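You operate a simulated robot arm through the tools that you are given. There is no shell and no other tool. Be economical: measure what you need, move in short steps, check, and stop when the job is done.

The job below is to be done with a simulated robot arm. You get a single attempt, and the scene is never put back.

JOB
Set out the grey elbow on the grey turntable at 90.
Fine: saddle off to the cream board, turntable to 0 before loading; blue slider at the elbow's printed size.

The check looks at the end state, three seconds after you hand in, the way a careful person would. Anything else that was tipped, shoved, dropped, spilled or broken makes it a failure.

ROBOT AND FRAMES
A 7-joint arm with a two-finger parallel gripper, fixed in place. Base frame: the origin is at the foot of the arm, x ahead of it, y to its left, z up; the work surface is at about z = 0.86. Readings come in m, rad, newtons and seconds.
With the tool pointing down near the work surface it reaches from about 0.24 to 0.68 m from the base axis. Its first joint turns from -1.152 to 1.152 rad. Payload 2.4 kg.
The tool frame sits at the grasp point between the pads (the TCP): z along the fingers, y along the line on which they close. The tips reach 0.03 m beyond it. The gripper opens to 0.094 m. The fingers are 0.028 m wide and 0.01 m thick; the gripper's body (0.05 by 0.096 m) begins 0.055 m behind the TCP.
Orientation is that of the tool frame in the base frame, as a unit quaternion [w, x, y, z]. With the fingers straight down and closing along the base's y, the tool's x points along the base's -x, its y along +y and its z along -z.

CONTROLS
- The arm moves only by the tool nudge_tool. Its argument "plan" is one flat list of numbers, 6 for each row, row after row: the shift along the tool's x, y, z in m, then the turn, a rotation vector about the tool's x, y, z in rad. In form: [x, y, z, ax, ay, az, x, y, z, ax, ay, az, ...]. A call has 1 to 8 rows; each row is the pose to reach, as a shift and turn from the pose commanded when the call began, along the tool's axes at that moment. "gripper" is the finger opening in m, from 0 to 0.094, set as the call begins (left out, the last holds). Each row takes 0.2 s and may step no farther than 0.05 m and 0.15 rad from the row before; otherwise, or with a gripper value out of range, the whole call is refused. A pose out of reach is approached as far as the arm can. The call stops where the force on the tool passes 40 N (or 10 N more than at its start, if that is more) or the arm is blocked; 0.2 s more then pass. The fingers move at their own pace (about 0.153 m/s each) and stop on an object; they squeeze with about 22 N. The grip force told is the motor's: it shows also when the fingers shut on nothing. Time passes only in rows, and 0.2 s behind the last, so rows that repeat a pose let the fingers close. The reply holds the time, the measured pose of the TCP, the force on the tool along the base axes, the opening and the grip force, in the units named above and with some noise.
- Cameras (640 x 400 px; columns grow to the right, rows downward): "scene" is fixed at [0.0394, 0.4651, 1.4563]; the picture's right is [-0.75, -0.67, 0.00], its down [-0.37, 0.42, -0.83] and it looks along [0.55, -0.62, -0.56] (base axes); focal length 343 px, centre (320, 200). "wrist" rides on the gripper at [-0.037, 0, -0.058] in the tool frame; the picture's right is [0.00, -1.00, 0.00], its down [0.97, 0.00, -0.24] and it looks along [0.24, 0.00, 0.97] (tool axes); focal length 218 px, centre (320, 200).
- capture(camera): a new picture of that camera. No time passes.
- point_at(camera, pixels): for up to 12 pixels [column, row] of the newest picture of that camera ("zoom" is the newest enlarged one), the place [x, y, z] in the base frame of the surface seen there, good to about 0.002 m, but the place of the scene camera against the robot may be out by one fixed shift of up to 0.018 m in any direction. No time passes.
- enlarge(camera, box): a new picture of the part [left, top, right, bottom] of that camera's present view, enlarged. No time passes.
- sign_off(): hands the job in; it is judged then, once.

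Go step by step. Measure first, check grasps and placings, and put right what went wrong. The budget is 80 turns and 34 pictures, counting those below and the enlarged ones. Unless the task says otherwise, let go and move clear before handing in, and close with one line.

The tools are called after "Emit:" by a JSON object that holds its "fn" and its "kwargs". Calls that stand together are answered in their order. nudge_tool: Moves the arm, as the interface text tells. Its arguments: {"type":"object","properties":{"plan":{"type":"array"},"gripper":{"type":"number"}},"required":["plan"]} The other tools are called the same way: capture (camera) takes a picture; point_at (camera, pixels) gives the place of the surface under pixels of a picture; enlarge (camera, box) takes an enlarged picture of a part of a camera's view; sign_off () hands the job in.

At the start:

```text
time_s: 0.0
tcp_pos: [0.4042, -0.1152, 1.1555]
tcp_rot: [0.0, 0.001, 1.0, 0.0]
contact_force: [-1.1, -0.6, -0.4]
width: 0.0937
grasp_force: 0.0
```

scene: 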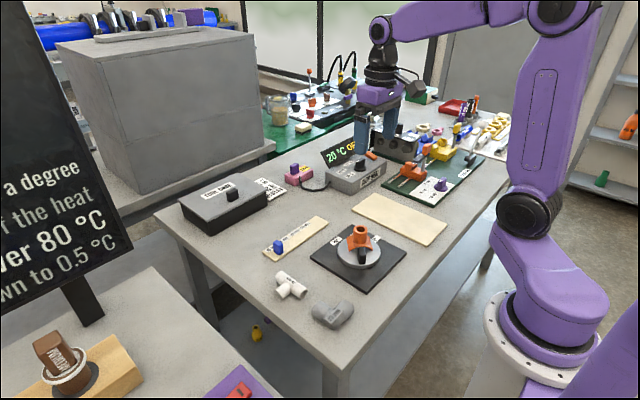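
wrist: 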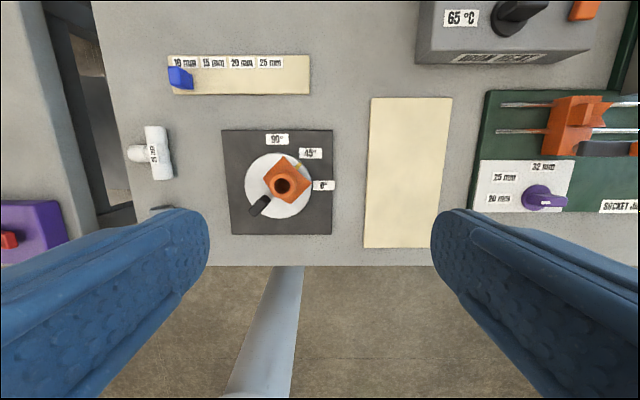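

The scene shows the turntable with the orange saddle at about (358,245), the slider at (278,246) and the grey elbow near (333,313). I'll enlarge these to read the labels and shapes.

Emit:
{"fn": "enlarge", "kwargs": {"camera": "scene", "box": [250, 190, 450, 340]}}

Emit:
{"fn": "enlarge", "kwargs": {"camera": "wrist", "box": [120, 40, 460, 260]}}

```text
2.67 times, centred on (350, 265) of scene
```

zoom: 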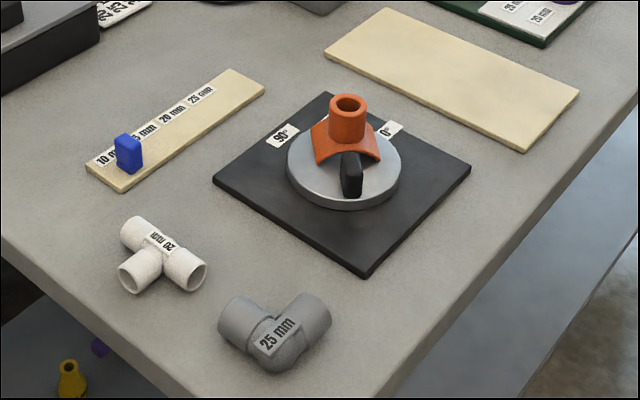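

```text
1.82 times, centred on (290, 150) of wrist
```

zoom: 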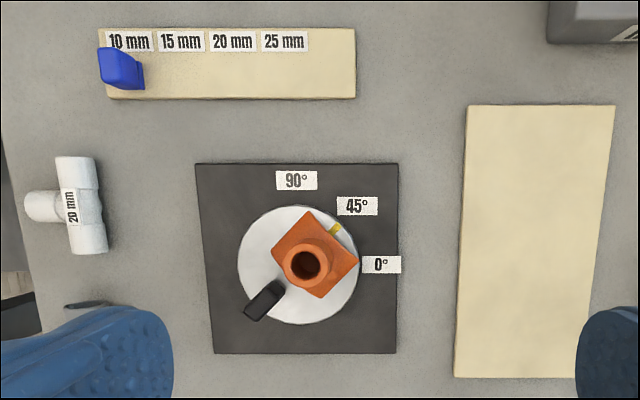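

The elbow reads 25 mm, the slider stands at 10 mm, and the yellow mark puts the turntable at 45°. I'll measure these in the wrist zoom, and the same points in the scene view to find its shift.

Emit:
{"fn": "point_at", "kwargs": {"camera": "zoom", "pixels": [[240, 265], [296, 208], [296, 322], [336, 229], [252, 313], [277, 287], [287, 253], [330, 255], [296, 181], [381, 265], [108, 55], [140, 85]]}}

Emit:
{"fn": "point_at", "kwargs": {"camera": "zoom", "pixels": [[285, 41], [232, 41], [128, 41], [104, 30], [107, 97], [355, 97], [311, 212], [358, 262], [320, 297], [272, 255], [470, 107], [590, 376]]}}

Emit:
{"fn": "point_at", "kwargs": {"camera": "scene", "pixels": [[272, 246], [276, 250], [358, 229], [361, 256], [310, 256], [388, 292], [426, 252], [335, 303], [324, 315], [352, 306], [364, 310], [347, 305]]}}

```text
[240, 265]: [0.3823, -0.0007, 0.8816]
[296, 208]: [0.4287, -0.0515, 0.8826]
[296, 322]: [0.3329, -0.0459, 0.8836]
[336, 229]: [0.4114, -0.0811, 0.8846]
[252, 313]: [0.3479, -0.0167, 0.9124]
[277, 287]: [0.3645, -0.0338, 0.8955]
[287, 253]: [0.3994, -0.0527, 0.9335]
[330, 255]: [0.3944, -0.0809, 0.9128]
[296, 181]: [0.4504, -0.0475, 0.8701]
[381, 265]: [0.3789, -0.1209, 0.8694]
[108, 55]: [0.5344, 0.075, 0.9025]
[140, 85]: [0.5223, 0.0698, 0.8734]
```

```text
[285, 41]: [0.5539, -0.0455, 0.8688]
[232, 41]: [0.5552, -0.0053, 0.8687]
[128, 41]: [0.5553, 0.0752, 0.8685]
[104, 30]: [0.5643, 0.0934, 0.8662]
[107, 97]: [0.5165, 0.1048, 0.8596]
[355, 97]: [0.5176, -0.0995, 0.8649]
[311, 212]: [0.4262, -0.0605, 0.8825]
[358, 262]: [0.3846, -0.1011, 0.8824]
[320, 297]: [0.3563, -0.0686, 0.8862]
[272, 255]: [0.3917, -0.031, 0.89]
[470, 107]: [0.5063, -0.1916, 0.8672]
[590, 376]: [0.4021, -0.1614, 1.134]
```

```text
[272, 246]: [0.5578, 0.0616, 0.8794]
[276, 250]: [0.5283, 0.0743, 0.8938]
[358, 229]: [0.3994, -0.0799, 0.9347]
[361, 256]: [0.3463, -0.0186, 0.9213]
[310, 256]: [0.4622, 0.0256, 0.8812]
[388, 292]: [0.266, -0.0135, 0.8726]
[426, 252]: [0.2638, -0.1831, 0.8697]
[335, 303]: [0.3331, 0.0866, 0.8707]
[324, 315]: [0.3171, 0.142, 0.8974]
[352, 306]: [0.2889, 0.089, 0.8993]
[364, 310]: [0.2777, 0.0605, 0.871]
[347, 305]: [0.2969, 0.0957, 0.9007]
```

The disc centre is about (0.381, −0.049) with its top at 0.882. The saddle stub is near (0.390, −0.065) with its top at 0.935. I'll move above it for a closer look.

Emit:
{"fn": "nudge_tool", "kwargs": {"plan": [0.005, 0.017, 0.035, 0, 0, 0, 0.01, 0.034, 0.07, 0, 0, 0, 0.014, 0.05, 0.105, 0, 0, 0, 0.014, 0.05, 0.105, 0, 0, 0]}}

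Emit:
{"fn": "capture", "kwargs": {"camera": "wrist"}}

```text
time_s: 1.0
tcp_pos: [0.3884, -0.0653, 1.0532]
tcp_rot: [0.0, 0.001, 1.0, 0.0]
contact_force: [0.9, 0.1, -0.6]
width: 0.0939
grasp_force: 0.1
```

```text
29 pictures are left
```

wrist: 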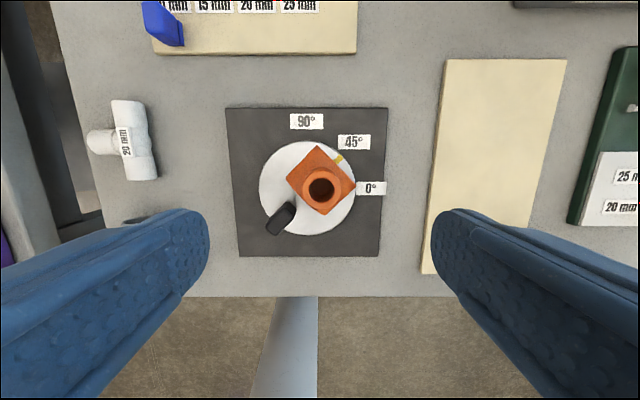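

The stub's rim is centred near (321,189). I'll measure the rim, plate, handle, disc and board.

Emit:
{"fn": "point_at", "kwargs": {"camera": "wrist", "pixels": [[321, 174], [305, 189], [338, 189], [321, 205], [319, 147], [288, 179], [353, 185], [325, 213], [276, 229], [291, 206], [261, 190], [354, 200]]}}

Emit:
{"fn": "point_at", "kwargs": {"camera": "wrist", "pixels": [[449, 62], [564, 62], [424, 270], [496, 150], [307, 143], [307, 234], [339, 159], [306, 121], [371, 188], [353, 142], [283, 203], [298, 213]]}}

Emit:
{"fn": "enlarge", "kwargs": {"camera": "wrist", "box": [230, 110, 390, 260]}}

```text
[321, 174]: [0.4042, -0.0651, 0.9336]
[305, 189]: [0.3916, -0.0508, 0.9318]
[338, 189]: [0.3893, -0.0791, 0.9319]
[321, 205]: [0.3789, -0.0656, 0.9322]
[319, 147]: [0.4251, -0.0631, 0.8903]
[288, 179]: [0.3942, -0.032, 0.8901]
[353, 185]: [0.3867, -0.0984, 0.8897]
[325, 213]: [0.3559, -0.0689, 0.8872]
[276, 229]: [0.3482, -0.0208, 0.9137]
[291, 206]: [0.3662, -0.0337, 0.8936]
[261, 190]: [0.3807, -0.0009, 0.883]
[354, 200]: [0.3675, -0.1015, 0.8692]
```

```text
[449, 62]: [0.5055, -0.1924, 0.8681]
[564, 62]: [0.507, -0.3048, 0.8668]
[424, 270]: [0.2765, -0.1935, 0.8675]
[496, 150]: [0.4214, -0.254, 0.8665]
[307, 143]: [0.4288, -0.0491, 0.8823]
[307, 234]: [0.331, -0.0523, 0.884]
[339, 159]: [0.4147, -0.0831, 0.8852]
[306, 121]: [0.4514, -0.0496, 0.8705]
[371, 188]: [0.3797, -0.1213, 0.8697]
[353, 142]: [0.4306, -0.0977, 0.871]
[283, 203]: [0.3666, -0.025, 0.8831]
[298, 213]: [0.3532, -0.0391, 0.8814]
```

```text
2.67 times, centred on (310, 185) of wrist
```

zoom: 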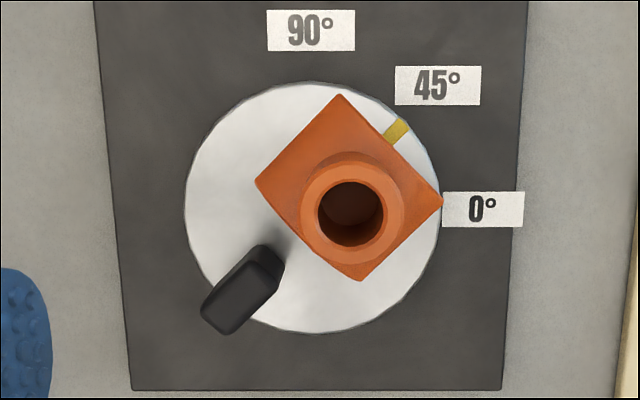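

The stub is centred at (0.391, −0.065), about 0.03 across with its rim at 0.933. The handle near (0.35, −0.02) leaves room for half-open fingers, so I'll descend over the stub.

Emit:
{"fn": "nudge_tool", "kwargs": {"plan": [-0.001, 0, 0.03, 0, 0, 0, -0.001, 0, 0.06, 0, 0, 0, -0.001, 0, 0.09, 0, 0, 0, -0.001, 0, 0.1, 0, 0, 0, -0.001, 0, 0.108, 0, 0, 0, -0.001, 0, 0.113, 0, 0, 0], "gripper": 0.06}}

Emit:
{"fn": "capture", "kwargs": {"camera": "scene"}}

```text
time_s: 2.4
tcp_pos: [0.3899, -0.0656, 0.9373]
tcp_rot: [0.0, 0.0, 1.0, 0.0]
contact_force: [0.0, -0.5, 0.4]
width: 0.0601
grasp_force: 0.1
```

```text
27 pictures are left
```

scene: 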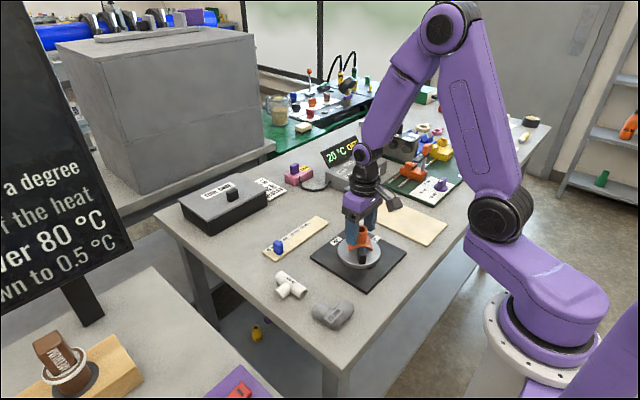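

No contact was felt and the fingers straddle the stub. I'll close, then lift gently.

Emit:
{"fn": "nudge_tool", "kwargs": {"plan": [0, 0, 0, 0, 0, 0, 0, 0, 0, 0, 0, 0, 0, 0, 0, 0, 0, 0], "gripper": 0.0}}

Emit:
{"fn": "nudge_tool", "kwargs": {"plan": [0, 0, -0.01, 0, 0, 0, 0, 0, -0.03, 0, 0, 0, 0, 0, -0.06, 0, 0, 0, 0, 0, -0.08, 0, 0, 0]}}

Emit:
{"fn": "capture", "kwargs": {"camera": "wrist"}}

```text
time_s: 3.2
tcp_pos: [0.3908, -0.0653, 0.9385]
tcp_rot: [0.0, -0.001, 1.0, -0.001]
contact_force: [0.1, -0.1, 0.4]
width: 0.0323
grasp_force: 21.9
```

```text
time_s: 4.2
tcp_pos: [0.3925, -0.0641, 1.017]
tcp_rot: [0.0, 0.0, 1.0, 0.0]
contact_force: [0.0, 0.8, -0.3]
width: 0.0324
grasp_force: 22.1
```

```text
26 pictures are left
```

wrist: 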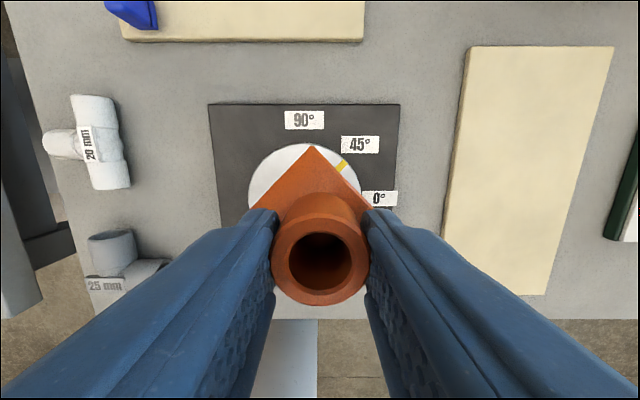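

The saddle is held at width 0.032. I'll carry it to the board's middle, about (0.392, −0.249), and lower it; the board's top is 0.867, against 0.8825 for the disc.

Emit:
{"fn": "nudge_tool", "kwargs": {"plan": [0, -0.045, 0, 0, 0, 0, 0, -0.09, 0, 0, 0, 0, 0, -0.135, 0, 0, 0, 0, 0, -0.18, 0, 0, 0, 0, 0, -0.184, 0.03, 0, 0, 0, 0, -0.184, 0.06, 0, 0, 0, 0, -0.184, 0.08, 0, 0, 0, 0, -0.184, 0.088, 0, 0, 0]}}

Emit:
{"fn": "nudge_tool", "kwargs": {"plan": [0, 0, 0.003, 0, 0, 0, 0, 0, 0.006, 0, 0, 0, 0, 0, 0.0075, 0, 0, 0]}}

Emit:
{"fn": "capture", "kwargs": {"camera": "scene"}}

```text
time_s: 6.0
tcp_pos: [0.3921, -0.2494, 0.9287]
tcp_rot: [0.0, 0.0, 1.0, 0.0]
contact_force: [-0.6, 0.1, 0.1]
width: 0.0323
grasp_force: 21.8
```

```text
time_s: 6.8
tcp_pos: [0.3906, -0.2491, 0.9221]
tcp_rot: [0.001, 0.0, 1.0, -0.001]
contact_force: [-6.8, 4.9, 34.7]
width: 0.0323
grasp_force: 22.2
```

```text
25 pictures are left
```

scene: 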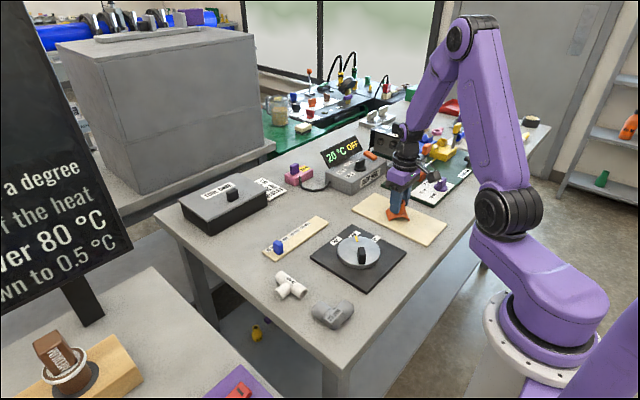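

A firm 35 N push shows the saddle is seated on the board. I'll ease up 1 mm, open, then retreat upward and back over the turntable.

Emit:
{"fn": "nudge_tool", "kwargs": {"plan": [0, 0, -0.0015, 0, 0, 0]}}

Emit:
{"fn": "nudge_tool", "kwargs": {"plan": [0, 0, 0, 0, 0, 0, 0, 0, 0, 0, 0, 0, 0, 0, -0.03, 0, 0, 0, 0, 0, -0.06, 0, 0, 0, 0, 0, -0.1, 0, 0, 0, 0, 0.04, -0.12, 0, 0, 0, 0, 0.085, -0.12, 0, 0, 0, 0, 0.13, -0.12, 0, 0, 0], "gripper": 0.06}}

Emit:
{"fn": "nudge_tool", "kwargs": {"plan": [0, 0.04, 0, 0, 0, 0, 0, 0.07, 0, 0, 0, 0, 0, 0.07, 0, 0, 0, 0]}}

Emit:
{"fn": "capture", "kwargs": {"camera": "wrist"}}

```text
time_s: 7.2
tcp_pos: [0.3915, -0.2497, 0.9216]
tcp_rot: [0.001, 0.001, 1.0, -0.001]
contact_force: [-3.3, -1.1, 17.6]
width: 0.0324
grasp_force: 22.1
```

```text
time_s: 9.0
tcp_pos: [0.3908, -0.1151, 1.0408]
tcp_rot: [0.0, 0.002, 1.0, -0.001]
contact_force: [-0.4, 1.4, 0.4]
width: 0.0601
grasp_force: 0.1
```

```text
time_s: 9.8
tcp_pos: [0.3902, -0.0498, 1.0416]
tcp_rot: [0.0, 0.0, 1.0, 0.0]
contact_force: [-0.1, -0.2, -0.1]
width: 0.0598
grasp_force: 0.1
```

```text
24 pictures are left
```

wrist: 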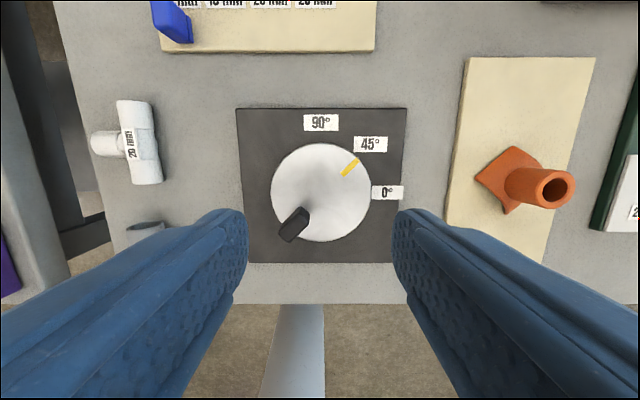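

The saddle stands upright on the board, and the disc is clear with its mark still at 45°. I'll measure the handle closely.

Emit:
{"fn": "enlarge", "kwargs": {"camera": "wrist", "box": [260, 140, 380, 250]}}

Emit:
{"fn": "enlarge", "kwargs": {"camera": "scene", "box": [305, 215, 465, 305]}}

```text
3.64 times, centred on (320, 195) of wrist
```

zoom: 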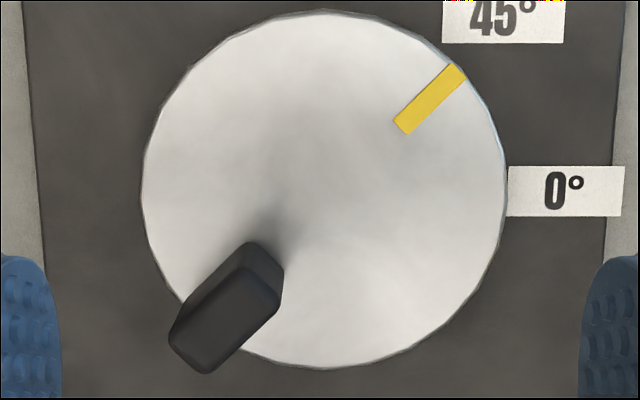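

```text
4.00 times, centred on (385, 260) of scene
```

zoom: 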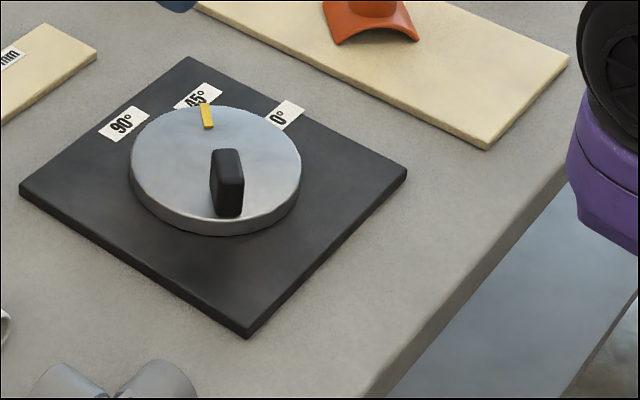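

I'll take the handle's top-face points from the wrist picture; its top centre is near (295,228).

Emit:
{"fn": "point_at", "kwargs": {"camera": "wrist", "pixels": [[295, 228], [302, 216], [309, 223], [289, 241], [281, 234], [299, 208], [343, 174], [356, 161], [271, 193], [370, 193], [321, 144], [321, 241]]}}

```text
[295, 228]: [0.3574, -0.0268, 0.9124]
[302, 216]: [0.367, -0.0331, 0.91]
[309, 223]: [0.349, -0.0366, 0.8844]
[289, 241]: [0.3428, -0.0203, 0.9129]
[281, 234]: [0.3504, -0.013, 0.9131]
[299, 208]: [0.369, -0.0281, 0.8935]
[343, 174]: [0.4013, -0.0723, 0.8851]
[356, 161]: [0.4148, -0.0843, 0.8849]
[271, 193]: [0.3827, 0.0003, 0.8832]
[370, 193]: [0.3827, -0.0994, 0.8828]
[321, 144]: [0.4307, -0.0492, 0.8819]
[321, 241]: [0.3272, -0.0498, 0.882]
```

The handle's top centre is (0.356, −0.026), 0.034 from the axis, with its top at 0.913 and faces about 0.012 apart. I'll move above it and yaw 45° so the fingers close along the tangent.

Emit:
{"fn": "nudge_tool", "kwargs": {"plan": [0.006, 0.004, 0, 0, 0, 0.131, 0.012, 0.008, 0, 0, 0, 0.262, 0.018, 0.012, 0, 0, 0, 0.393, 0.024, 0.016, 0, 0, 0, 0.524, 0.03, 0.02, 0, 0, 0, 0.655, 0.0345, 0.0235, 0, 0, 0, 0.785, 0.0345, 0.0235, 0.03, 0, 0, 0.785, 0.0345, 0.0235, 0.06, 0, 0, 0.785], "gripper": 0.05}}

Emit:
{"fn": "capture", "kwargs": {"camera": "wrist"}}

```text
time_s: 11.6
tcp_pos: [0.3555, -0.0275, 0.9802]
tcp_rot: [0.0, 0.383, 0.924, 0.0]
contact_force: [1.0, 0.0, -0.3]
width: 0.0501
grasp_force: 0.0
```

```text
21 pictures are left
```

wrist: 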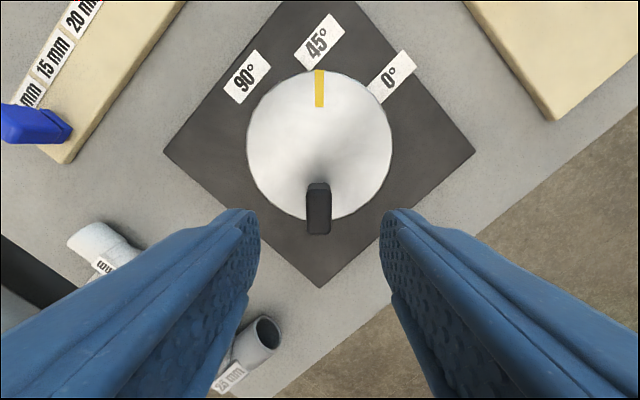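

The handle is centred between the fingers and square to them, at (319,208). I'll descend 58 mm and close.

Emit:
{"fn": "nudge_tool", "kwargs": {"plan": [0, 0, 0.025, 0, 0, 0, 0, 0, 0.045, 0, 0, 0, 0, 0, 0.058, 0, 0, 0]}}

Emit:
{"fn": "nudge_tool", "kwargs": {"plan": [0, 0, 0, 0, 0, 0, 0, 0, 0, 0, 0, 0, 0, 0, 0, 0, 0, 0], "gripper": 0.0}}

```text
time_s: 12.4
tcp_pos: [0.3551, -0.024, 0.923]
tcp_rot: [-0.001, 0.382, 0.924, -0.001]
contact_force: [0.3, -0.9, 0.0]
width: 0.0499
grasp_force: 0.0
```

```text
time_s: 13.2
tcp_pos: [0.3552, -0.0259, 0.9232]
tcp_rot: [0.0, 0.384, 0.923, 0.001]
contact_force: [-3.2, -4.2, -13.4]
width: 0.0158
grasp_force: 44.3
```

The handle is gripped. I'll swing it 45° clockwise about the disc axis (r = 0.0347) to bring the mark to 0°.

Emit:
{"fn": "nudge_tool", "kwargs": {"plan": [-0.0003, 0.00453, 0, 0, 0, 0.131, -0.00118, 0.00899, 0, 0, 0, 0.262, -0.00265, 0.01329, 0, 0, 0, 0.393, -0.00466, 0.01736, 0, 0, 0, 0.524, -0.00718, 0.02114, 0, 0, 0, 0.655, -0.01016, 0.02453, 0, 0, 0, 0.785, -0.01016, 0.02453, 0, 0, 0, 0.785]}}

Emit:
{"fn": "capture", "kwargs": {"camera": "wrist"}}

```text
time_s: 14.8
tcp_pos: [0.3804, -0.0157, 0.9251]
tcp_rot: [-0.001, 0.707, 0.707, -0.001]
contact_force: [-10.5, -4.9, -27.3]
width: 0.0159
grasp_force: 44.8
```

```text
20 pictures are left
```

wrist: 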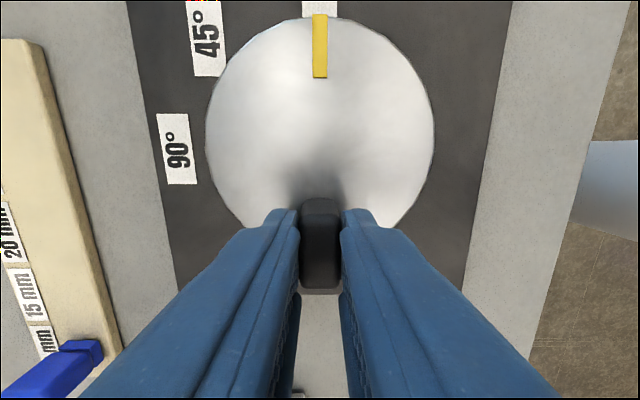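

The mark now points at the 0° label, at (319,45). I'll release and rise, then unwind the yaw toward the elbow.

Emit:
{"fn": "nudge_tool", "kwargs": {"plan": [0, 0, 0, 0, 0, 0, 0, 0, 0, 0, 0, 0, 0, 0, -0.03, 0, 0, 0, 0, 0, -0.07, 0, 0, 0, 0, 0, -0.11, 0, 0, 0, 0, 0, -0.15, 0, 0, 0, 0, 0, -0.17, 0, 0, 0], "gripper": 0.05}}

Emit:
{"fn": "capture", "kwargs": {"camera": "wrist"}}

```text
time_s: 16.4
tcp_pos: [0.382, -0.015, 1.094]
tcp_rot: [-0.001, 0.707, 0.707, 0.0]
contact_force: [-0.1, 1.0, -0.8]
width: 0.0501
grasp_force: 0.0
```

```text
19 pictures are left
```

wrist: 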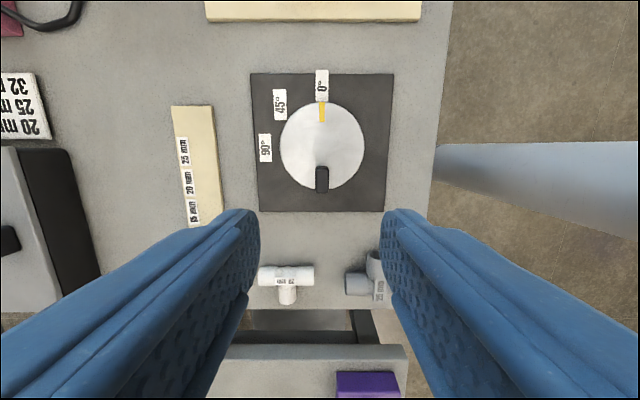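

The turntable reads 0°. Next I'll move over the blue slider for a close look.

Emit:
{"fn": "nudge_tool", "kwargs": {"plan": [0.02, 0.037, 0, 0, 0, 0, 0.04, 0.074, 0, 0, 0, 0, 0.06, 0.111, 0.02, 0, 0, 0, 0.087, 0.148, 0.045, 0, 0, 0, 0.087, 0.148, 0.045, 0, 0, 0]}}

Emit:
{"fn": "capture", "kwargs": {"camera": "wrist"}}

Emit:
{"fn": "enlarge", "kwargs": {"camera": "scene", "box": [250, 205, 350, 265]}}

```text
refused: row 4 steps farther than a row can; nothing moved
```

```text
18 pictures are left
```

wrist: 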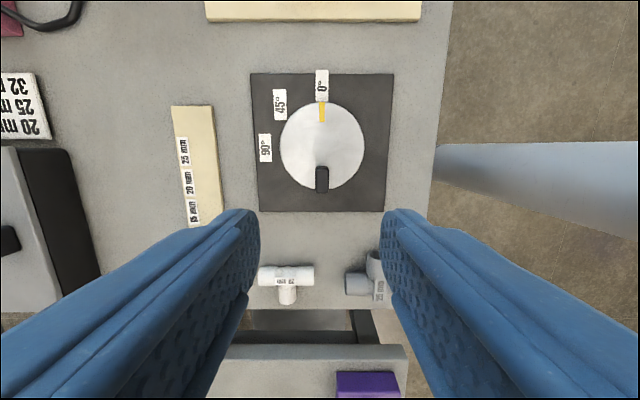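

```text
6.40 times, centred on (300, 235) of scene
```

zoom: 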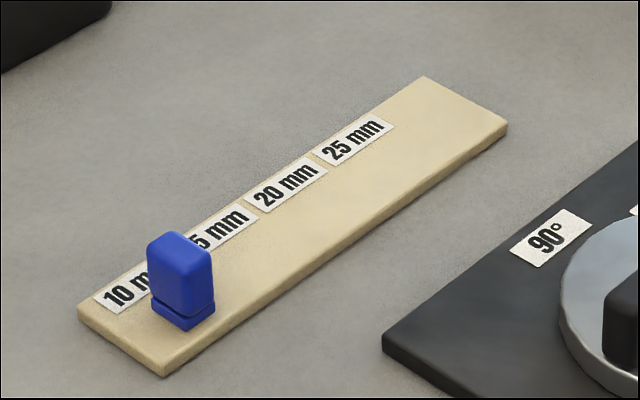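

That plan was refused because row 4 stepped too far, so nothing moved. I'll repeat it with smaller steps.

Emit:
{"fn": "nudge_tool", "kwargs": {"plan": [0.02, 0.03, 0.01, 0, 0, 0, 0.04, 0.06, 0.02, 0, 0, 0, 0.06, 0.09, 0.03, 0, 0, 0, 0.075, 0.12, 0.04, 0, 0, 0, 0.087, 0.148, 0.045, 0, 0, 0, 0.087, 0.148, 0.045, 0, 0, 0]}}

Emit:
{"fn": "capture", "kwargs": {"camera": "wrist"}}

```text
time_s: 17.8
tcp_pos: [0.5301, 0.0721, 1.0517]
tcp_rot: [0.0, 0.707, 0.707, 0.0]
contact_force: [-1.1, -0.1, 0.4]
width: 0.0498
grasp_force: 0.0
```

```text
16 pictures are left
```

wrist: 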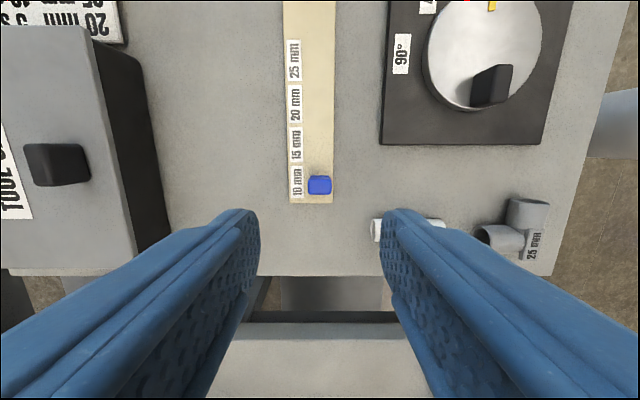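

The slider is centred between the fingers, at (320,185). I'll measure it along with the labels and the elbow.

Emit:
{"fn": "point_at", "kwargs": {"camera": "wrist", "pixels": [[320, 185], [310, 185], [331, 185], [320, 178], [320, 193], [297, 181], [294, 103], [293, 59], [314, 110], [314, 50]]}}

Emit:
{"fn": "point_at", "kwargs": {"camera": "wrist", "pixels": [[527, 201], [512, 201], [545, 206], [527, 215], [482, 232], [484, 240], [510, 228], [505, 240], [533, 244], [525, 258], [522, 230], [510, 245]]}}

Emit:
{"fn": "enlarge", "kwargs": {"camera": "wrist", "box": [440, 170, 600, 280]}}

```text
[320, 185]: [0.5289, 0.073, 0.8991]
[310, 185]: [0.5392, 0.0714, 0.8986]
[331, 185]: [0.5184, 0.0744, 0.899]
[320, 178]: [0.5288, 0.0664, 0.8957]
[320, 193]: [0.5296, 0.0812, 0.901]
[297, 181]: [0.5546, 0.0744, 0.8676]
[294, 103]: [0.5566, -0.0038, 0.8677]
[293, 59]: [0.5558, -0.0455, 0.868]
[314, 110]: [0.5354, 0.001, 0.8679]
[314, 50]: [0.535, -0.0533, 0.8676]
```

```text
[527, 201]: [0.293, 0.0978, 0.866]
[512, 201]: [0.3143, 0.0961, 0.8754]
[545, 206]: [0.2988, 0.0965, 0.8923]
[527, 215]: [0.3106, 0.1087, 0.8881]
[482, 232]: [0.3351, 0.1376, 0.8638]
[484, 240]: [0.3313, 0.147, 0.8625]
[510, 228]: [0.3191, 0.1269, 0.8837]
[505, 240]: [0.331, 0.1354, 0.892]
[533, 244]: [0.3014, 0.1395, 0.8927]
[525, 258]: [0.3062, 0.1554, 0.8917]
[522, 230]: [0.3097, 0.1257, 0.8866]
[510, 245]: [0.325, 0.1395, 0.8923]
```

```text
3.64 times, centred on (520, 225) of wrist
```

zoom: 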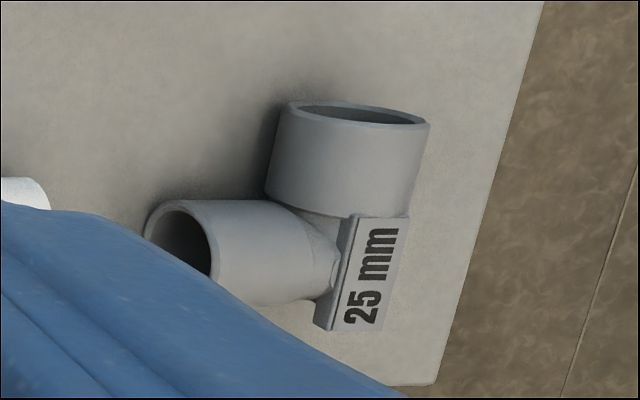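

The slider is centred at (0.529, 0.0735), is 0.022 wide along x, and has its top at 0.900. The 25 mm label is at y = −0.0455, so I'll descend and grip.

Emit:
{"fn": "nudge_tool", "kwargs": {"plan": [0.0015, -0.001, 0.045, 0, 0, 0, 0.0015, -0.001, 0.09, 0, 0, 0, 0.0015, -0.001, 0.125, 0, 0, 0, 0.0015, -0.001, 0.14, 0, 0, 0, 0.0015, -0.001, 0.146, 0, 0, 0]}}

Emit:
{"fn": "nudge_tool", "kwargs": {"plan": [0, 0, 0, 0, 0, 0, 0, 0, 0, 0, 0, 0, 0, 0, 0, 0, 0, 0], "gripper": 0.0}}

```text
time_s: 19.0
tcp_pos: [0.5306, 0.0741, 0.9029]
tcp_rot: [0.0, 0.707, 0.707, 0.0]
contact_force: [-0.7, 0.3, 0.8]
width: 0.0501
grasp_force: 0.1
```

```text
time_s: 19.8
tcp_pos: [0.5303, 0.0731, 0.9038]
tcp_rot: [0.001, 0.707, 0.707, 0.001]
contact_force: [4.0, 0.5, -5.2]
width: 0.0235
grasp_force: 45.4
```

The slider is gripped at 0.0235. I'll slide it 0.119 m along −y, which is −x in the tool frame, keeping the height.

Emit:
{"fn": "nudge_tool", "kwargs": {"plan": [-0.02, 0, 0, 0, 0, 0, -0.045, 0, 0, 0, 0, 0, -0.07, 0, 0, 0, 0, 0, -0.095, 0, 0, 0, 0, 0, -0.112, 0, 0, 0, 0, 0, -0.119, 0, 0, 0, 0, 0, -0.119, 0, 0, 0, 0, 0]}}

Emit:
{"fn": "enlarge", "kwargs": {"camera": "scene", "box": [250, 195, 410, 295]}}

```text
time_s: 20.4
tcp_pos: [0.5294, 0.0331, 0.9047]
tcp_rot: [0.003, 0.708, 0.706, 0.003]
contact_force: [7.2, -1.3, -7.8]
width: 0.0235
grasp_force: 45.0
stopped in row 2: the force on the tool passed its limit (the readings are from after the stop); the commanded pose is now the measured one
```

```text
4.00 times, centred on (330, 245) of scene
```

zoom: 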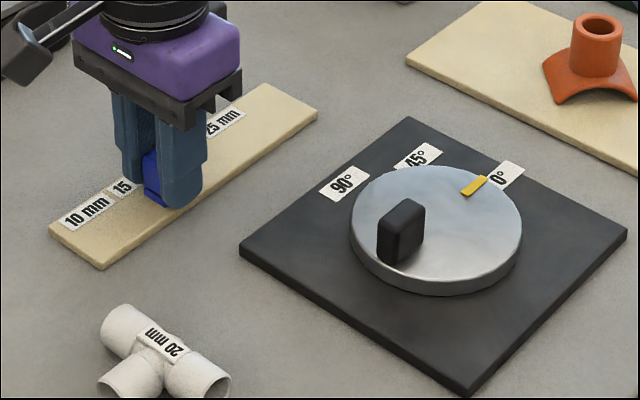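

The slider followed to y = 0.033 but the force limit tripped, so I'll continue with slower steps of about 11 mm.

Emit:
{"fn": "nudge_tool", "kwargs": {"plan": [-0.006, 0, 0, 0, 0, 0, -0.016, 0, 0, 0, 0, 0, -0.026, 0, 0, 0, 0, 0, -0.036, 0, 0, 0, 0, 0, -0.046, 0, 0, 0, 0, 0, -0.056, 0, 0, 0, 0, 0, -0.064, 0, 0, 0, 0, 0]}}

```text
time_s: 22.0
tcp_pos: [0.5301, -0.0319, 0.9048]
tcp_rot: [0.002, 0.707, 0.707, 0.002]
contact_force: [9.6, 0.6, -17.6]
width: 0.0233
grasp_force: 45.0
```

It slid without trouble to y ≈ −0.031. I'll do the last 14 mm.

Emit:
{"fn": "nudge_tool", "kwargs": {"plan": [-0.007, 0, 0, 0, 0, 0, -0.0142, 0, 0, 0, 0, 0, -0.0142, 0, 0, 0, 0, 0]}}

Emit:
{"fn": "nudge_tool", "kwargs": {"plan": [0, 0, 0, 0, 0, 0, 0, 0, 0, 0, 0, 0, 0, 0, -0.03, 0, 0, 0, 0, 0, -0.07, 0, 0, 0, 0.03, 0, -0.11, 0, 0, 0, 0.06, 0, -0.13, 0, 0, 0, 0.06, 0, -0.13, 0, 0, 0], "gripper": 0.05}}

Emit:
{"fn": "capture", "kwargs": {"camera": "wrist"}}

```text
time_s: 22.8
tcp_pos: [0.5299, -0.0451, 0.9039]
tcp_rot: [0.0, 0.707, 0.707, 0.001]
contact_force: [-1.3, 0.0, -11.7]
width: 0.0232
grasp_force: 44.8
```

```text
time_s: 24.4
tcp_pos: [0.5292, 0.0173, 1.0385]
tcp_rot: [0.002, 0.707, 0.707, 0.003]
contact_force: [-0.4, 0.7, 0.1]
width: 0.0502
grasp_force: 0.1
```

```text
13 pictures are left
```

wrist: 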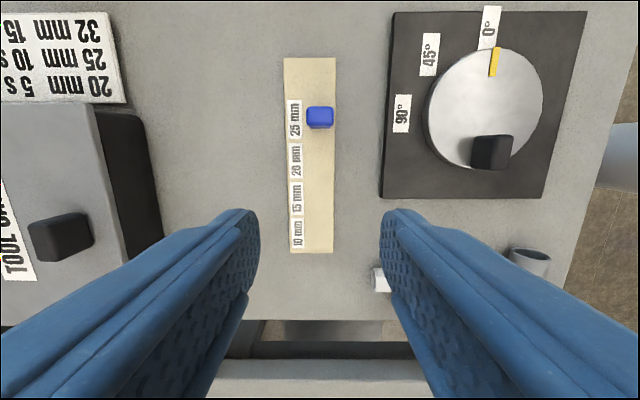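

Emit:
{"fn": "point_at", "kwargs": {"camera": "wrist", "pixels": [[320, 110], [320, 117], [320, 126], [295, 120], [295, 160], [295, 102], [295, 138]]}}

```text
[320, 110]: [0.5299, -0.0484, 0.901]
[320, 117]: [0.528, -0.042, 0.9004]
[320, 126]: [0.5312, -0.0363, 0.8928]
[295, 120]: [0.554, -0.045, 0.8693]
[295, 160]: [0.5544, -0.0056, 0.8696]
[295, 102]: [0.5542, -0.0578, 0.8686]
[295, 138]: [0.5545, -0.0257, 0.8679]
```

The slider is at y ≈ −0.044, level with the 25 mm label at −0.045. Next I'll move above the elbow, unwinding the yaw by 45°.

Emit:
{"fn": "nudge_tool", "kwargs": {"plan": [0.015, -0.03, -0.005, 0, 0, 0, 0.03, -0.06, -0.01, 0, 0, 0, 0.045, -0.09, -0.015, 0, 0, 0, 0.06, -0.12, -0.02, 0, 0, 0, 0.075, -0.15, -0.025, 0, 0, 0, 0.09, -0.18, -0.025, 0, 0, 0, 0.1, -0.21, -0.025, 0, 0, 0, 0.1, -0.225, -0.025, 0, 0, 0], "gripper": 0.094}}

Emit:
{"fn": "capture", "kwargs": {"camera": "wrist"}}

```text
time_s: 26.2
tcp_pos: [0.3018, 0.1137, 1.0577]
tcp_rot: [0.003, 0.707, 0.708, 0.002]
contact_force: [0.1, -0.4, -0.1]
width: 0.0942
grasp_force: 0.0
```

```text
12 pictures are left
```

wrist: 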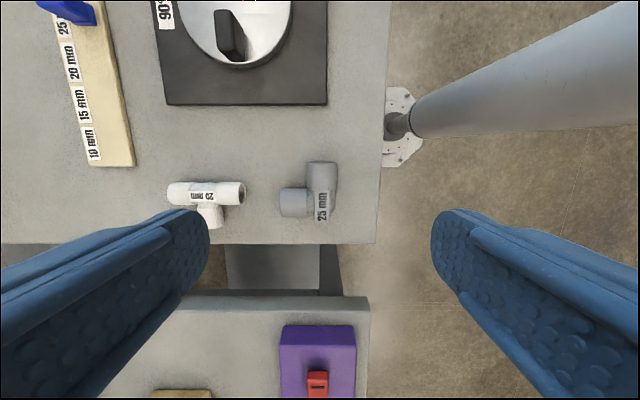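

Emit:
{"fn": "enlarge", "kwargs": {"camera": "wrist", "box": [250, 140, 370, 240]}}

Emit:
{"fn": "point_at", "kwargs": {"camera": "wrist", "pixels": [[322, 163], [309, 180], [322, 180], [335, 180], [322, 170], [282, 202], [294, 190], [294, 202], [294, 215], [322, 202], [322, 218], [335, 205]]}}

```text
4.00 times, centred on (310, 190) of wrist
```

zoom: 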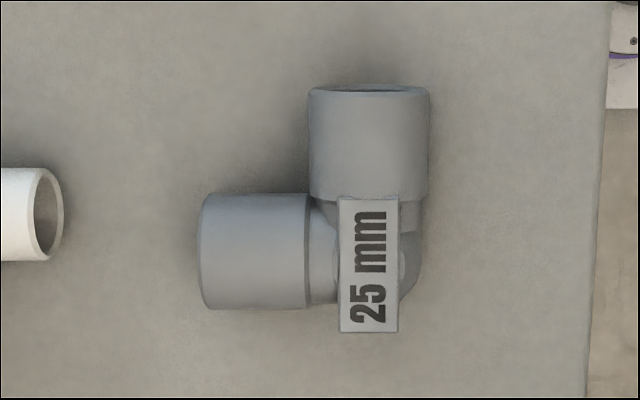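

```text
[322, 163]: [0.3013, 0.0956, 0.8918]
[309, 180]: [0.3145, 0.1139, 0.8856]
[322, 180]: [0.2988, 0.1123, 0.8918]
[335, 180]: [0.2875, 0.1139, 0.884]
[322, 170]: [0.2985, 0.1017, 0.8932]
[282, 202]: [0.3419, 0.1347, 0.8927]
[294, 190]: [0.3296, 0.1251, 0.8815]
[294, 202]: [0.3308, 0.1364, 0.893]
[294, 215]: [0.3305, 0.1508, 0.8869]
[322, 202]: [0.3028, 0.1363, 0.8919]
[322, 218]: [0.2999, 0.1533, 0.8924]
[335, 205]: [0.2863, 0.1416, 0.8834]
```

The elbow lies with its corner at (0.301, 0.138). One arm runs along −y to 0.093, the other along +x to 0.344, each about 0.031 across with its top at 0.892. I'll grip the −y arm at y = 0.104.

Emit:
{"fn": "nudge_tool", "kwargs": {"plan": [-0.0095, -0.001, 0.04, 0, 0, 0, -0.0095, -0.001, 0.08, 0, 0, 0, -0.0095, -0.001, 0.12, 0, 0, 0, -0.0095, -0.001, 0.14, 0, 0, 0, -0.0095, -0.001, 0.155, 0, 0, 0, -0.0095, -0.001, 0.16, 0, 0, 0], "gripper": 0.055}}

Emit:
{"fn": "nudge_tool", "kwargs": {"plan": [0, 0, 0, 0, 0, 0, 0, 0, 0, 0, 0, 0, 0, 0, 0, 0, 0, 0], "gripper": 0.0}}

Emit:
{"fn": "nudge_tool", "kwargs": {"plan": [0, 0, -0.01, 0, 0, 0, 0, 0, -0.03, 0, 0, 0, 0, 0, -0.06, 0, 0, 0, 0, 0, -0.09, 0, 0, 0, 0, 0, -0.09, 0, 0, 0]}}

Emit:
{"fn": "capture", "kwargs": {"camera": "wrist"}}

```text
time_s: 27.6
tcp_pos: [0.3041, 0.104, 0.8984]
tcp_rot: [0.003, 0.707, 0.707, 0.003]
contact_force: [0.5, 0.0, -0.1]
width: 0.0552
grasp_force: 0.0
```

```text
time_s: 28.4
tcp_pos: [0.3035, 0.1044, 0.8982]
tcp_rot: [0.003, 0.707, 0.707, 0.003]
contact_force: [-0.2, 0.0, 0.0]
width: 0.0364
grasp_force: 21.9
```

```text
time_s: 29.6
tcp_pos: [0.3034, 0.108, 0.9895]
tcp_rot: [0.002, 0.707, 0.707, 0.002]
contact_force: [-0.6, 0.3, 0.3]
width: 0.0363
grasp_force: 22.2
```

```text
10 pictures are left
```

wrist: 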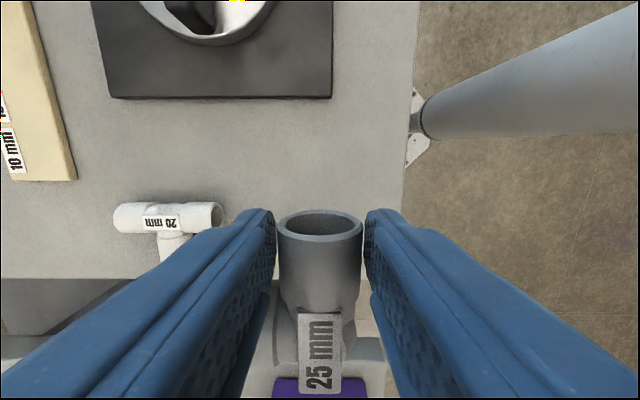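

The elbow is held level, at width 0.036. I'll carry it over the disc so the gripped arm's axis is at x = 0.366 and the TCP at y = −0.083, clear of the handle, then look before lowering.

Emit:
{"fn": "nudge_tool", "kwargs": {"plan": [-0.03, 0.01, 0, 0, 0, 0, -0.06, 0.02, 0, 0, 0, 0, -0.09, 0.03, 0, 0, 0, 0, -0.12, 0.04, 0, 0, 0, 0, -0.15, 0.05, 0, 0, 0, 0, -0.175, 0.058, 0, 0, 0, 0, -0.188, 0.063, 0, 0, 0, 0, -0.188, 0.063, 0.03, 0, 0, 0]}}

Emit:
{"fn": "capture", "kwargs": {"camera": "scene"}}

```text
time_s: 31.4
tcp_pos: [0.3644, -0.084, 0.957]
tcp_rot: [0.002, 0.707, 0.707, 0.003]
contact_force: [0.3, -0.4, -0.9]
width: 0.0362
grasp_force: 22.0
```

```text
9 pictures are left
```

scene: 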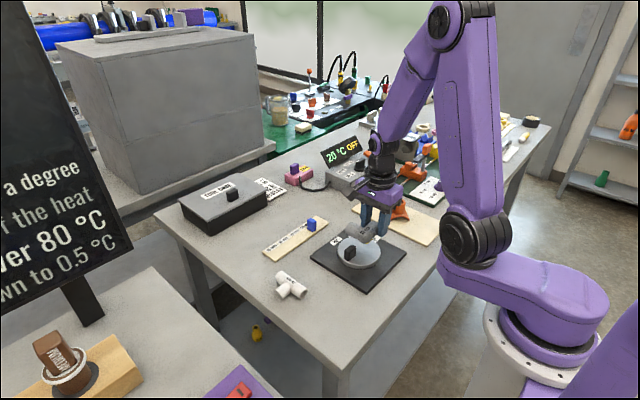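

The elbow hangs over the disc, clear of the handle. I'll lower it slowly to contact.

Emit:
{"fn": "nudge_tool", "kwargs": {"plan": [0, 0, 0.015, 0, 0, 0, 0, 0, 0.027, 0, 0, 0, 0, 0, 0.032, 0, 0, 0, 0, 0, 0.035, 0, 0, 0]}}

Emit:
{"fn": "nudge_tool", "kwargs": {"plan": [0, 0, 0.001, 0, 0, 0, 0, 0, 0.002, 0, 0, 0]}}

Emit:
{"fn": "enlarge", "kwargs": {"camera": "scene", "box": [300, 205, 440, 295]}}

```text
time_s: 32.4
tcp_pos: [0.3672, -0.0824, 0.9232]
tcp_rot: [0.002, 0.707, 0.707, 0.003]
contact_force: [0.4, 0.6, -0.6]
width: 0.0364
grasp_force: 21.9
```

```text
time_s: 33.0
tcp_pos: [0.3674, -0.083, 0.921]
tcp_rot: [0.003, 0.707, 0.707, 0.003]
contact_force: [-1.1, -0.1, 12.6]
width: 0.0361
grasp_force: 22.2
```

```text
4.44 times, centred on (370, 250) of scene
```

zoom: 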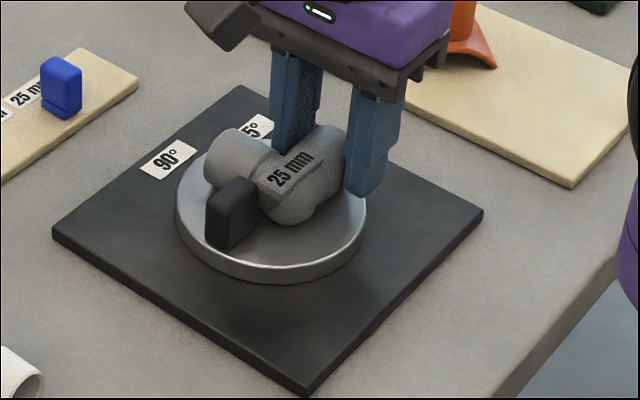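

The elbow is in contact with the disc at 12.6 N. I'll press 0.5 mm more, release and rise, then check.

Emit:
{"fn": "nudge_tool", "kwargs": {"plan": [0, 0, 0.0005, 0, 0, 0]}}

Emit:
{"fn": "nudge_tool", "kwargs": {"plan": [0, 0, 0, 0, 0, 0, 0, 0, 0, 0, 0, 0, 0, 0, -0.02, 0, 0, 0, 0, 0, -0.06, 0, 0, 0, 0, 0, -0.1, 0, 0, 0, 0.04, 0, -0.12, 0, 0, 0, 0.075, 0.01, -0.12, 0, 0, 0, 0.075, 0.014, -0.12, 0, 0, 0], "gripper": 0.055}}

Emit:
{"fn": "capture", "kwargs": {"camera": "wrist"}}

```text
time_s: 33.4
tcp_pos: [0.3662, -0.0821, 0.9197]
tcp_rot: [0.002, 0.707, 0.707, 0.002]
contact_force: [-3.0, -1.1, 11.9]
width: 0.0363
grasp_force: 22.2
```

```text
time_s: 35.2
tcp_pos: [0.3788, -0.0072, 1.0409]
tcp_rot: [0.002, 0.707, 0.707, 0.002]
contact_force: [0.4, 0.5, -0.2]
width: 0.0553
grasp_force: 0.0
```

```text
7 pictures are left
```

wrist: 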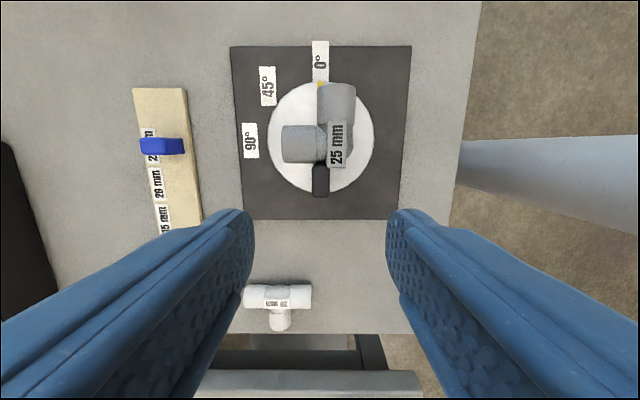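

The elbow rests on the disc with the handle just beyond its corner, at (320,178). I'll measure the clearance.

Emit:
{"fn": "enlarge", "kwargs": {"camera": "wrist", "box": [250, 60, 400, 215]}}

Emit:
{"fn": "point_at", "kwargs": {"camera": "wrist", "pixels": [[320, 170], [320, 180], [320, 192], [314, 180], [327, 180], [337, 90], [337, 125], [337, 163], [287, 142], [300, 142], [302, 162], [350, 158]]}}

```text
2.58 times, centred on (325, 138) of wrist
```

zoom: 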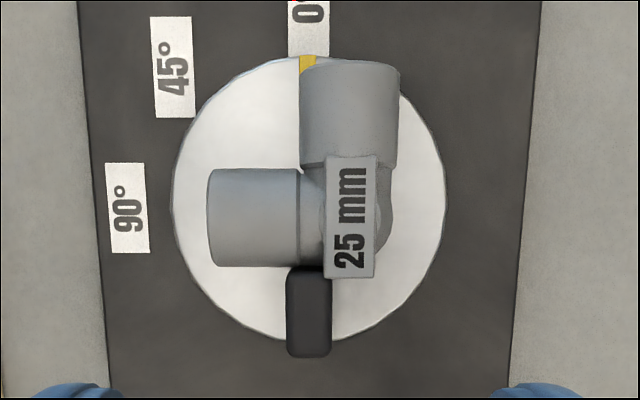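

```text
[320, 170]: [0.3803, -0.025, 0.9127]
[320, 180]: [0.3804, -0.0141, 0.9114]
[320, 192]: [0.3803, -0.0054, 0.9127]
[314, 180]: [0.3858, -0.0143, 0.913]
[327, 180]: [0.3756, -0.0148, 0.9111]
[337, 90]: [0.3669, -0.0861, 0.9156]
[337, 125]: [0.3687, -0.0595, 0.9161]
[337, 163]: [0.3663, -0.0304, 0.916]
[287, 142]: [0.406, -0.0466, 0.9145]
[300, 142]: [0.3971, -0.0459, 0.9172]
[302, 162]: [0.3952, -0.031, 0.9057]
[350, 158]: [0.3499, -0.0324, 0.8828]
```

The elbow's near edge is at y = −0.030 and the handle spans −0.027 to −0.003. With the TCP at y = −0.008 the fingers clear the elbow by 8 mm, so I'll descend and grip the handle.

Emit:
{"fn": "nudge_tool", "kwargs": {"plan": [0, 0, 0.03, 0, 0, 0, 0, 0, 0.06, 0, 0, 0, 0, 0, 0.09, 0, 0, 0, 0, 0, 0.108, 0, 0, 0, 0, 0, 0.118, 0, 0, 0], "gripper": 0.04}}

Emit:
{"fn": "nudge_tool", "kwargs": {"plan": [0, 0, 0, 0, 0, 0, 0, 0, 0, 0, 0, 0, 0, 0, 0, 0, 0, 0], "gripper": 0.0}}

```text
time_s: 36.4
tcp_pos: [0.3796, -0.0067, 0.9228]
tcp_rot: [0.003, 0.707, 0.707, 0.002]
contact_force: [-0.5, -0.3, 0.3]
width: 0.04
grasp_force: 0.1
```

```text
time_s: 37.2
tcp_pos: [0.3802, -0.0069, 0.9233]
tcp_rot: [0.003, 0.707, 0.707, 0.004]
contact_force: [6.2, 1.7, -9.2]
width: 0.0157
grasp_force: 45.3
```

The handle is gripped. I'll swing the first 45° counter-clockwise slowly, with r = 0.043.

Emit:
{"fn": "nudge_tool", "kwargs": {"plan": [-0.00021, -0.00421, 0, 0, 0, -0.0982, -0.00083, -0.00839, 0, 0, 0, -0.1963, -0.00185, -0.01248, 0, 0, 0, -0.2945, -0.00327, -0.01646, 0, 0, 0, -0.3927, -0.00508, -0.02027, 0, 0, 0, -0.4909, -0.00725, -0.02389, 0, 0, 0, -0.589, -0.00976, -0.02728, 0, 0, 0, -0.6872, -0.01259, -0.03041, 0, 0, 0, -0.7854]}}

```text
time_s: 39.0
tcp_pos: [0.3497, -0.0204, 0.9222]
tcp_rot: [0.002, 0.382, 0.924, 0.001]
contact_force: [-7.0, 5.1, 27.5]
width: 0.0157
grasp_force: 45.1
```

It went through cleanly to 45°, with the TCP at (0.350, −0.020) as expected. Now the second half.

Emit:
{"fn": "nudge_tool", "kwargs": {"plan": [-0.00021, -0.00421, 0, 0, 0, -0.0982, -0.00083, -0.00839, 0, 0, 0, -0.1963, -0.00185, -0.01248, 0, 0, 0, -0.2945, -0.00327, -0.01646, 0, 0, 0, -0.3927, -0.00508, -0.02027, 0, 0, 0, -0.4909, -0.00725, -0.02389, 0, 0, 0, -0.589, -0.00976, -0.02728, 0, 0, 0, -0.6872, -0.01259, -0.03041, 0, 0, 0, -0.7854]}}

Emit:
{"fn": "capture", "kwargs": {"camera": "wrist"}}

```text
time_s: 40.8
tcp_pos: [0.3377, -0.0498, 0.9227]
tcp_rot: [0.006, 0.0, 1.0, 0.0]
contact_force: [-7.2, -2.0, 28.6]
width: 0.0158
grasp_force: 44.7
```

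```text
5 pictures are left
```

wrist: 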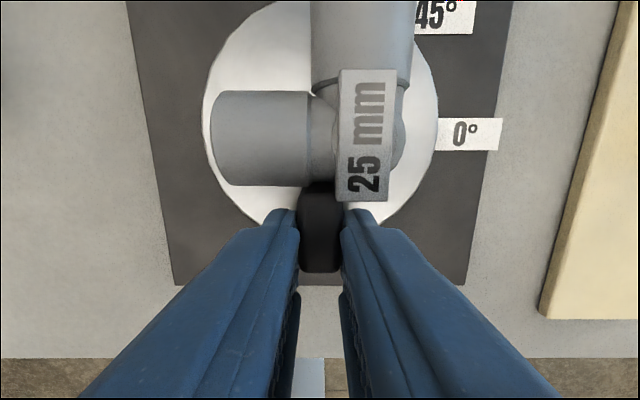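

The handle is at −x from the axis, so the mark is at 90°, and the elbow rode along with it. I'll release with a small opening, lift straight up and check.

Emit:
{"fn": "nudge_tool", "kwargs": {"plan": [0, 0, 0, 0, 0, 0, 0, 0, 0, 0, 0, 0, 0, 0, -0.02, 0, 0, 0, 0, 0, -0.06, 0, 0, 0, 0, 0, -0.1, 0, 0, 0, 0, 0, -0.14, 0, 0, 0, 0, 0, -0.16, 0, 0, 0], "gripper": 0.04}}

Emit:
{"fn": "capture", "kwargs": {"camera": "wrist"}}

Emit:
{"fn": "capture", "kwargs": {"camera": "scene"}}

```text
time_s: 42.4
tcp_pos: [0.3332, -0.0533, 1.0814]
tcp_rot: [0.003, 0.0, 1.0, 0.0]
contact_force: [-0.8, -0.4, -0.3]
width: 0.0399
grasp_force: 0.0
```

```text
4 pictures are left
```

wrist: 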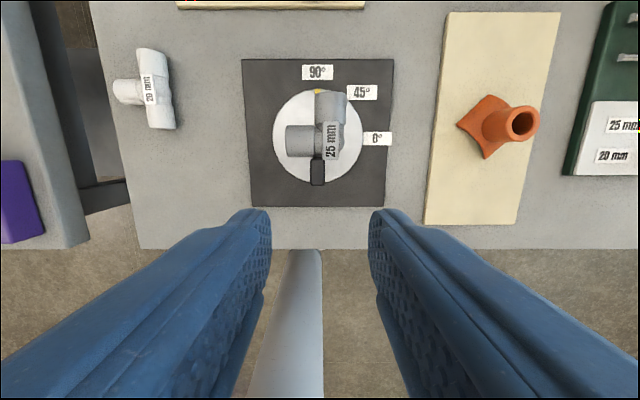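

```text
3 pictures are left
```

scene: 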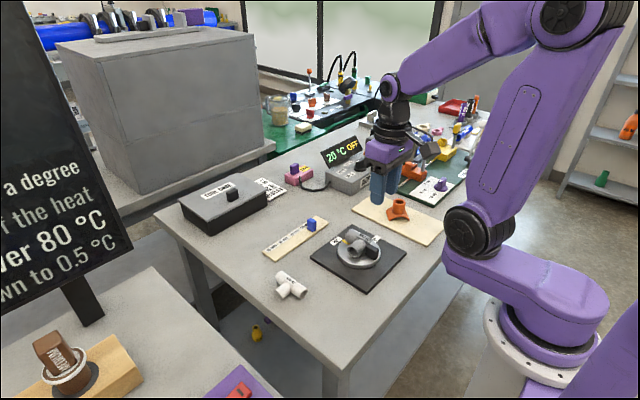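

Everything looks in place. I'll confirm the handle angle from its top centre near (318,172) and check the elbow's height.

Emit:
{"fn": "point_at", "kwargs": {"camera": "wrist", "pixels": [[317, 167], [317, 180], [311, 172], [323, 172], [274, 137], [362, 137], [331, 105], [331, 150], [295, 141], [317, 92]]}}

Emit:
{"fn": "enlarge", "kwargs": {"camera": "wrist", "box": [240, 55, 400, 210]}}

```text
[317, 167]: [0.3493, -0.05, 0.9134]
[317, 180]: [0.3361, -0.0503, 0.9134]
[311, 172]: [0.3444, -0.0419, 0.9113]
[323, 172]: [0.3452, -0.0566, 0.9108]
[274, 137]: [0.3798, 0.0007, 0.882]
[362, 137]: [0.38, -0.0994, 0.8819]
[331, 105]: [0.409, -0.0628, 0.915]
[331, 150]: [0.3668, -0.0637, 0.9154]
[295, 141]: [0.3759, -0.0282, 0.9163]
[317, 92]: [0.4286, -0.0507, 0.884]
```

```text
2.58 times, centred on (320, 132) of wrist
```

zoom: 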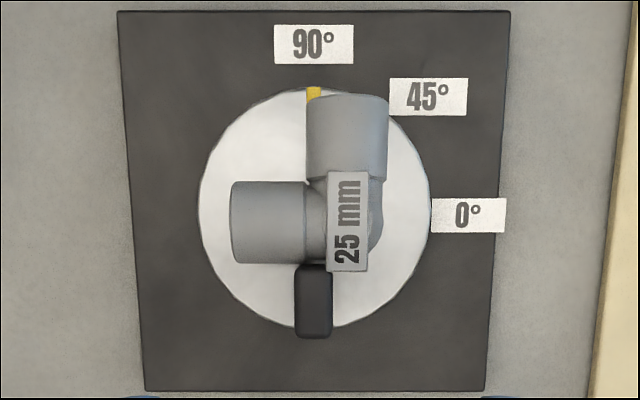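

The handle at y = −0.050 and the mark at (0.429, −0.051) put the turntable at 90°. The elbow lies level on the disc, the saddle is upright on the board, the slider is at 25 mm and the arm is clear, so I'll hand in.

Emit:
{"fn": "sign_off", "kwargs": {}}

```text
The job is handed in.
```

The job is handed in: the grey elbow is on the turntable, loaded at 0° and now at 90°, with the saddle on the cream board and the blue slider at 25 mm.
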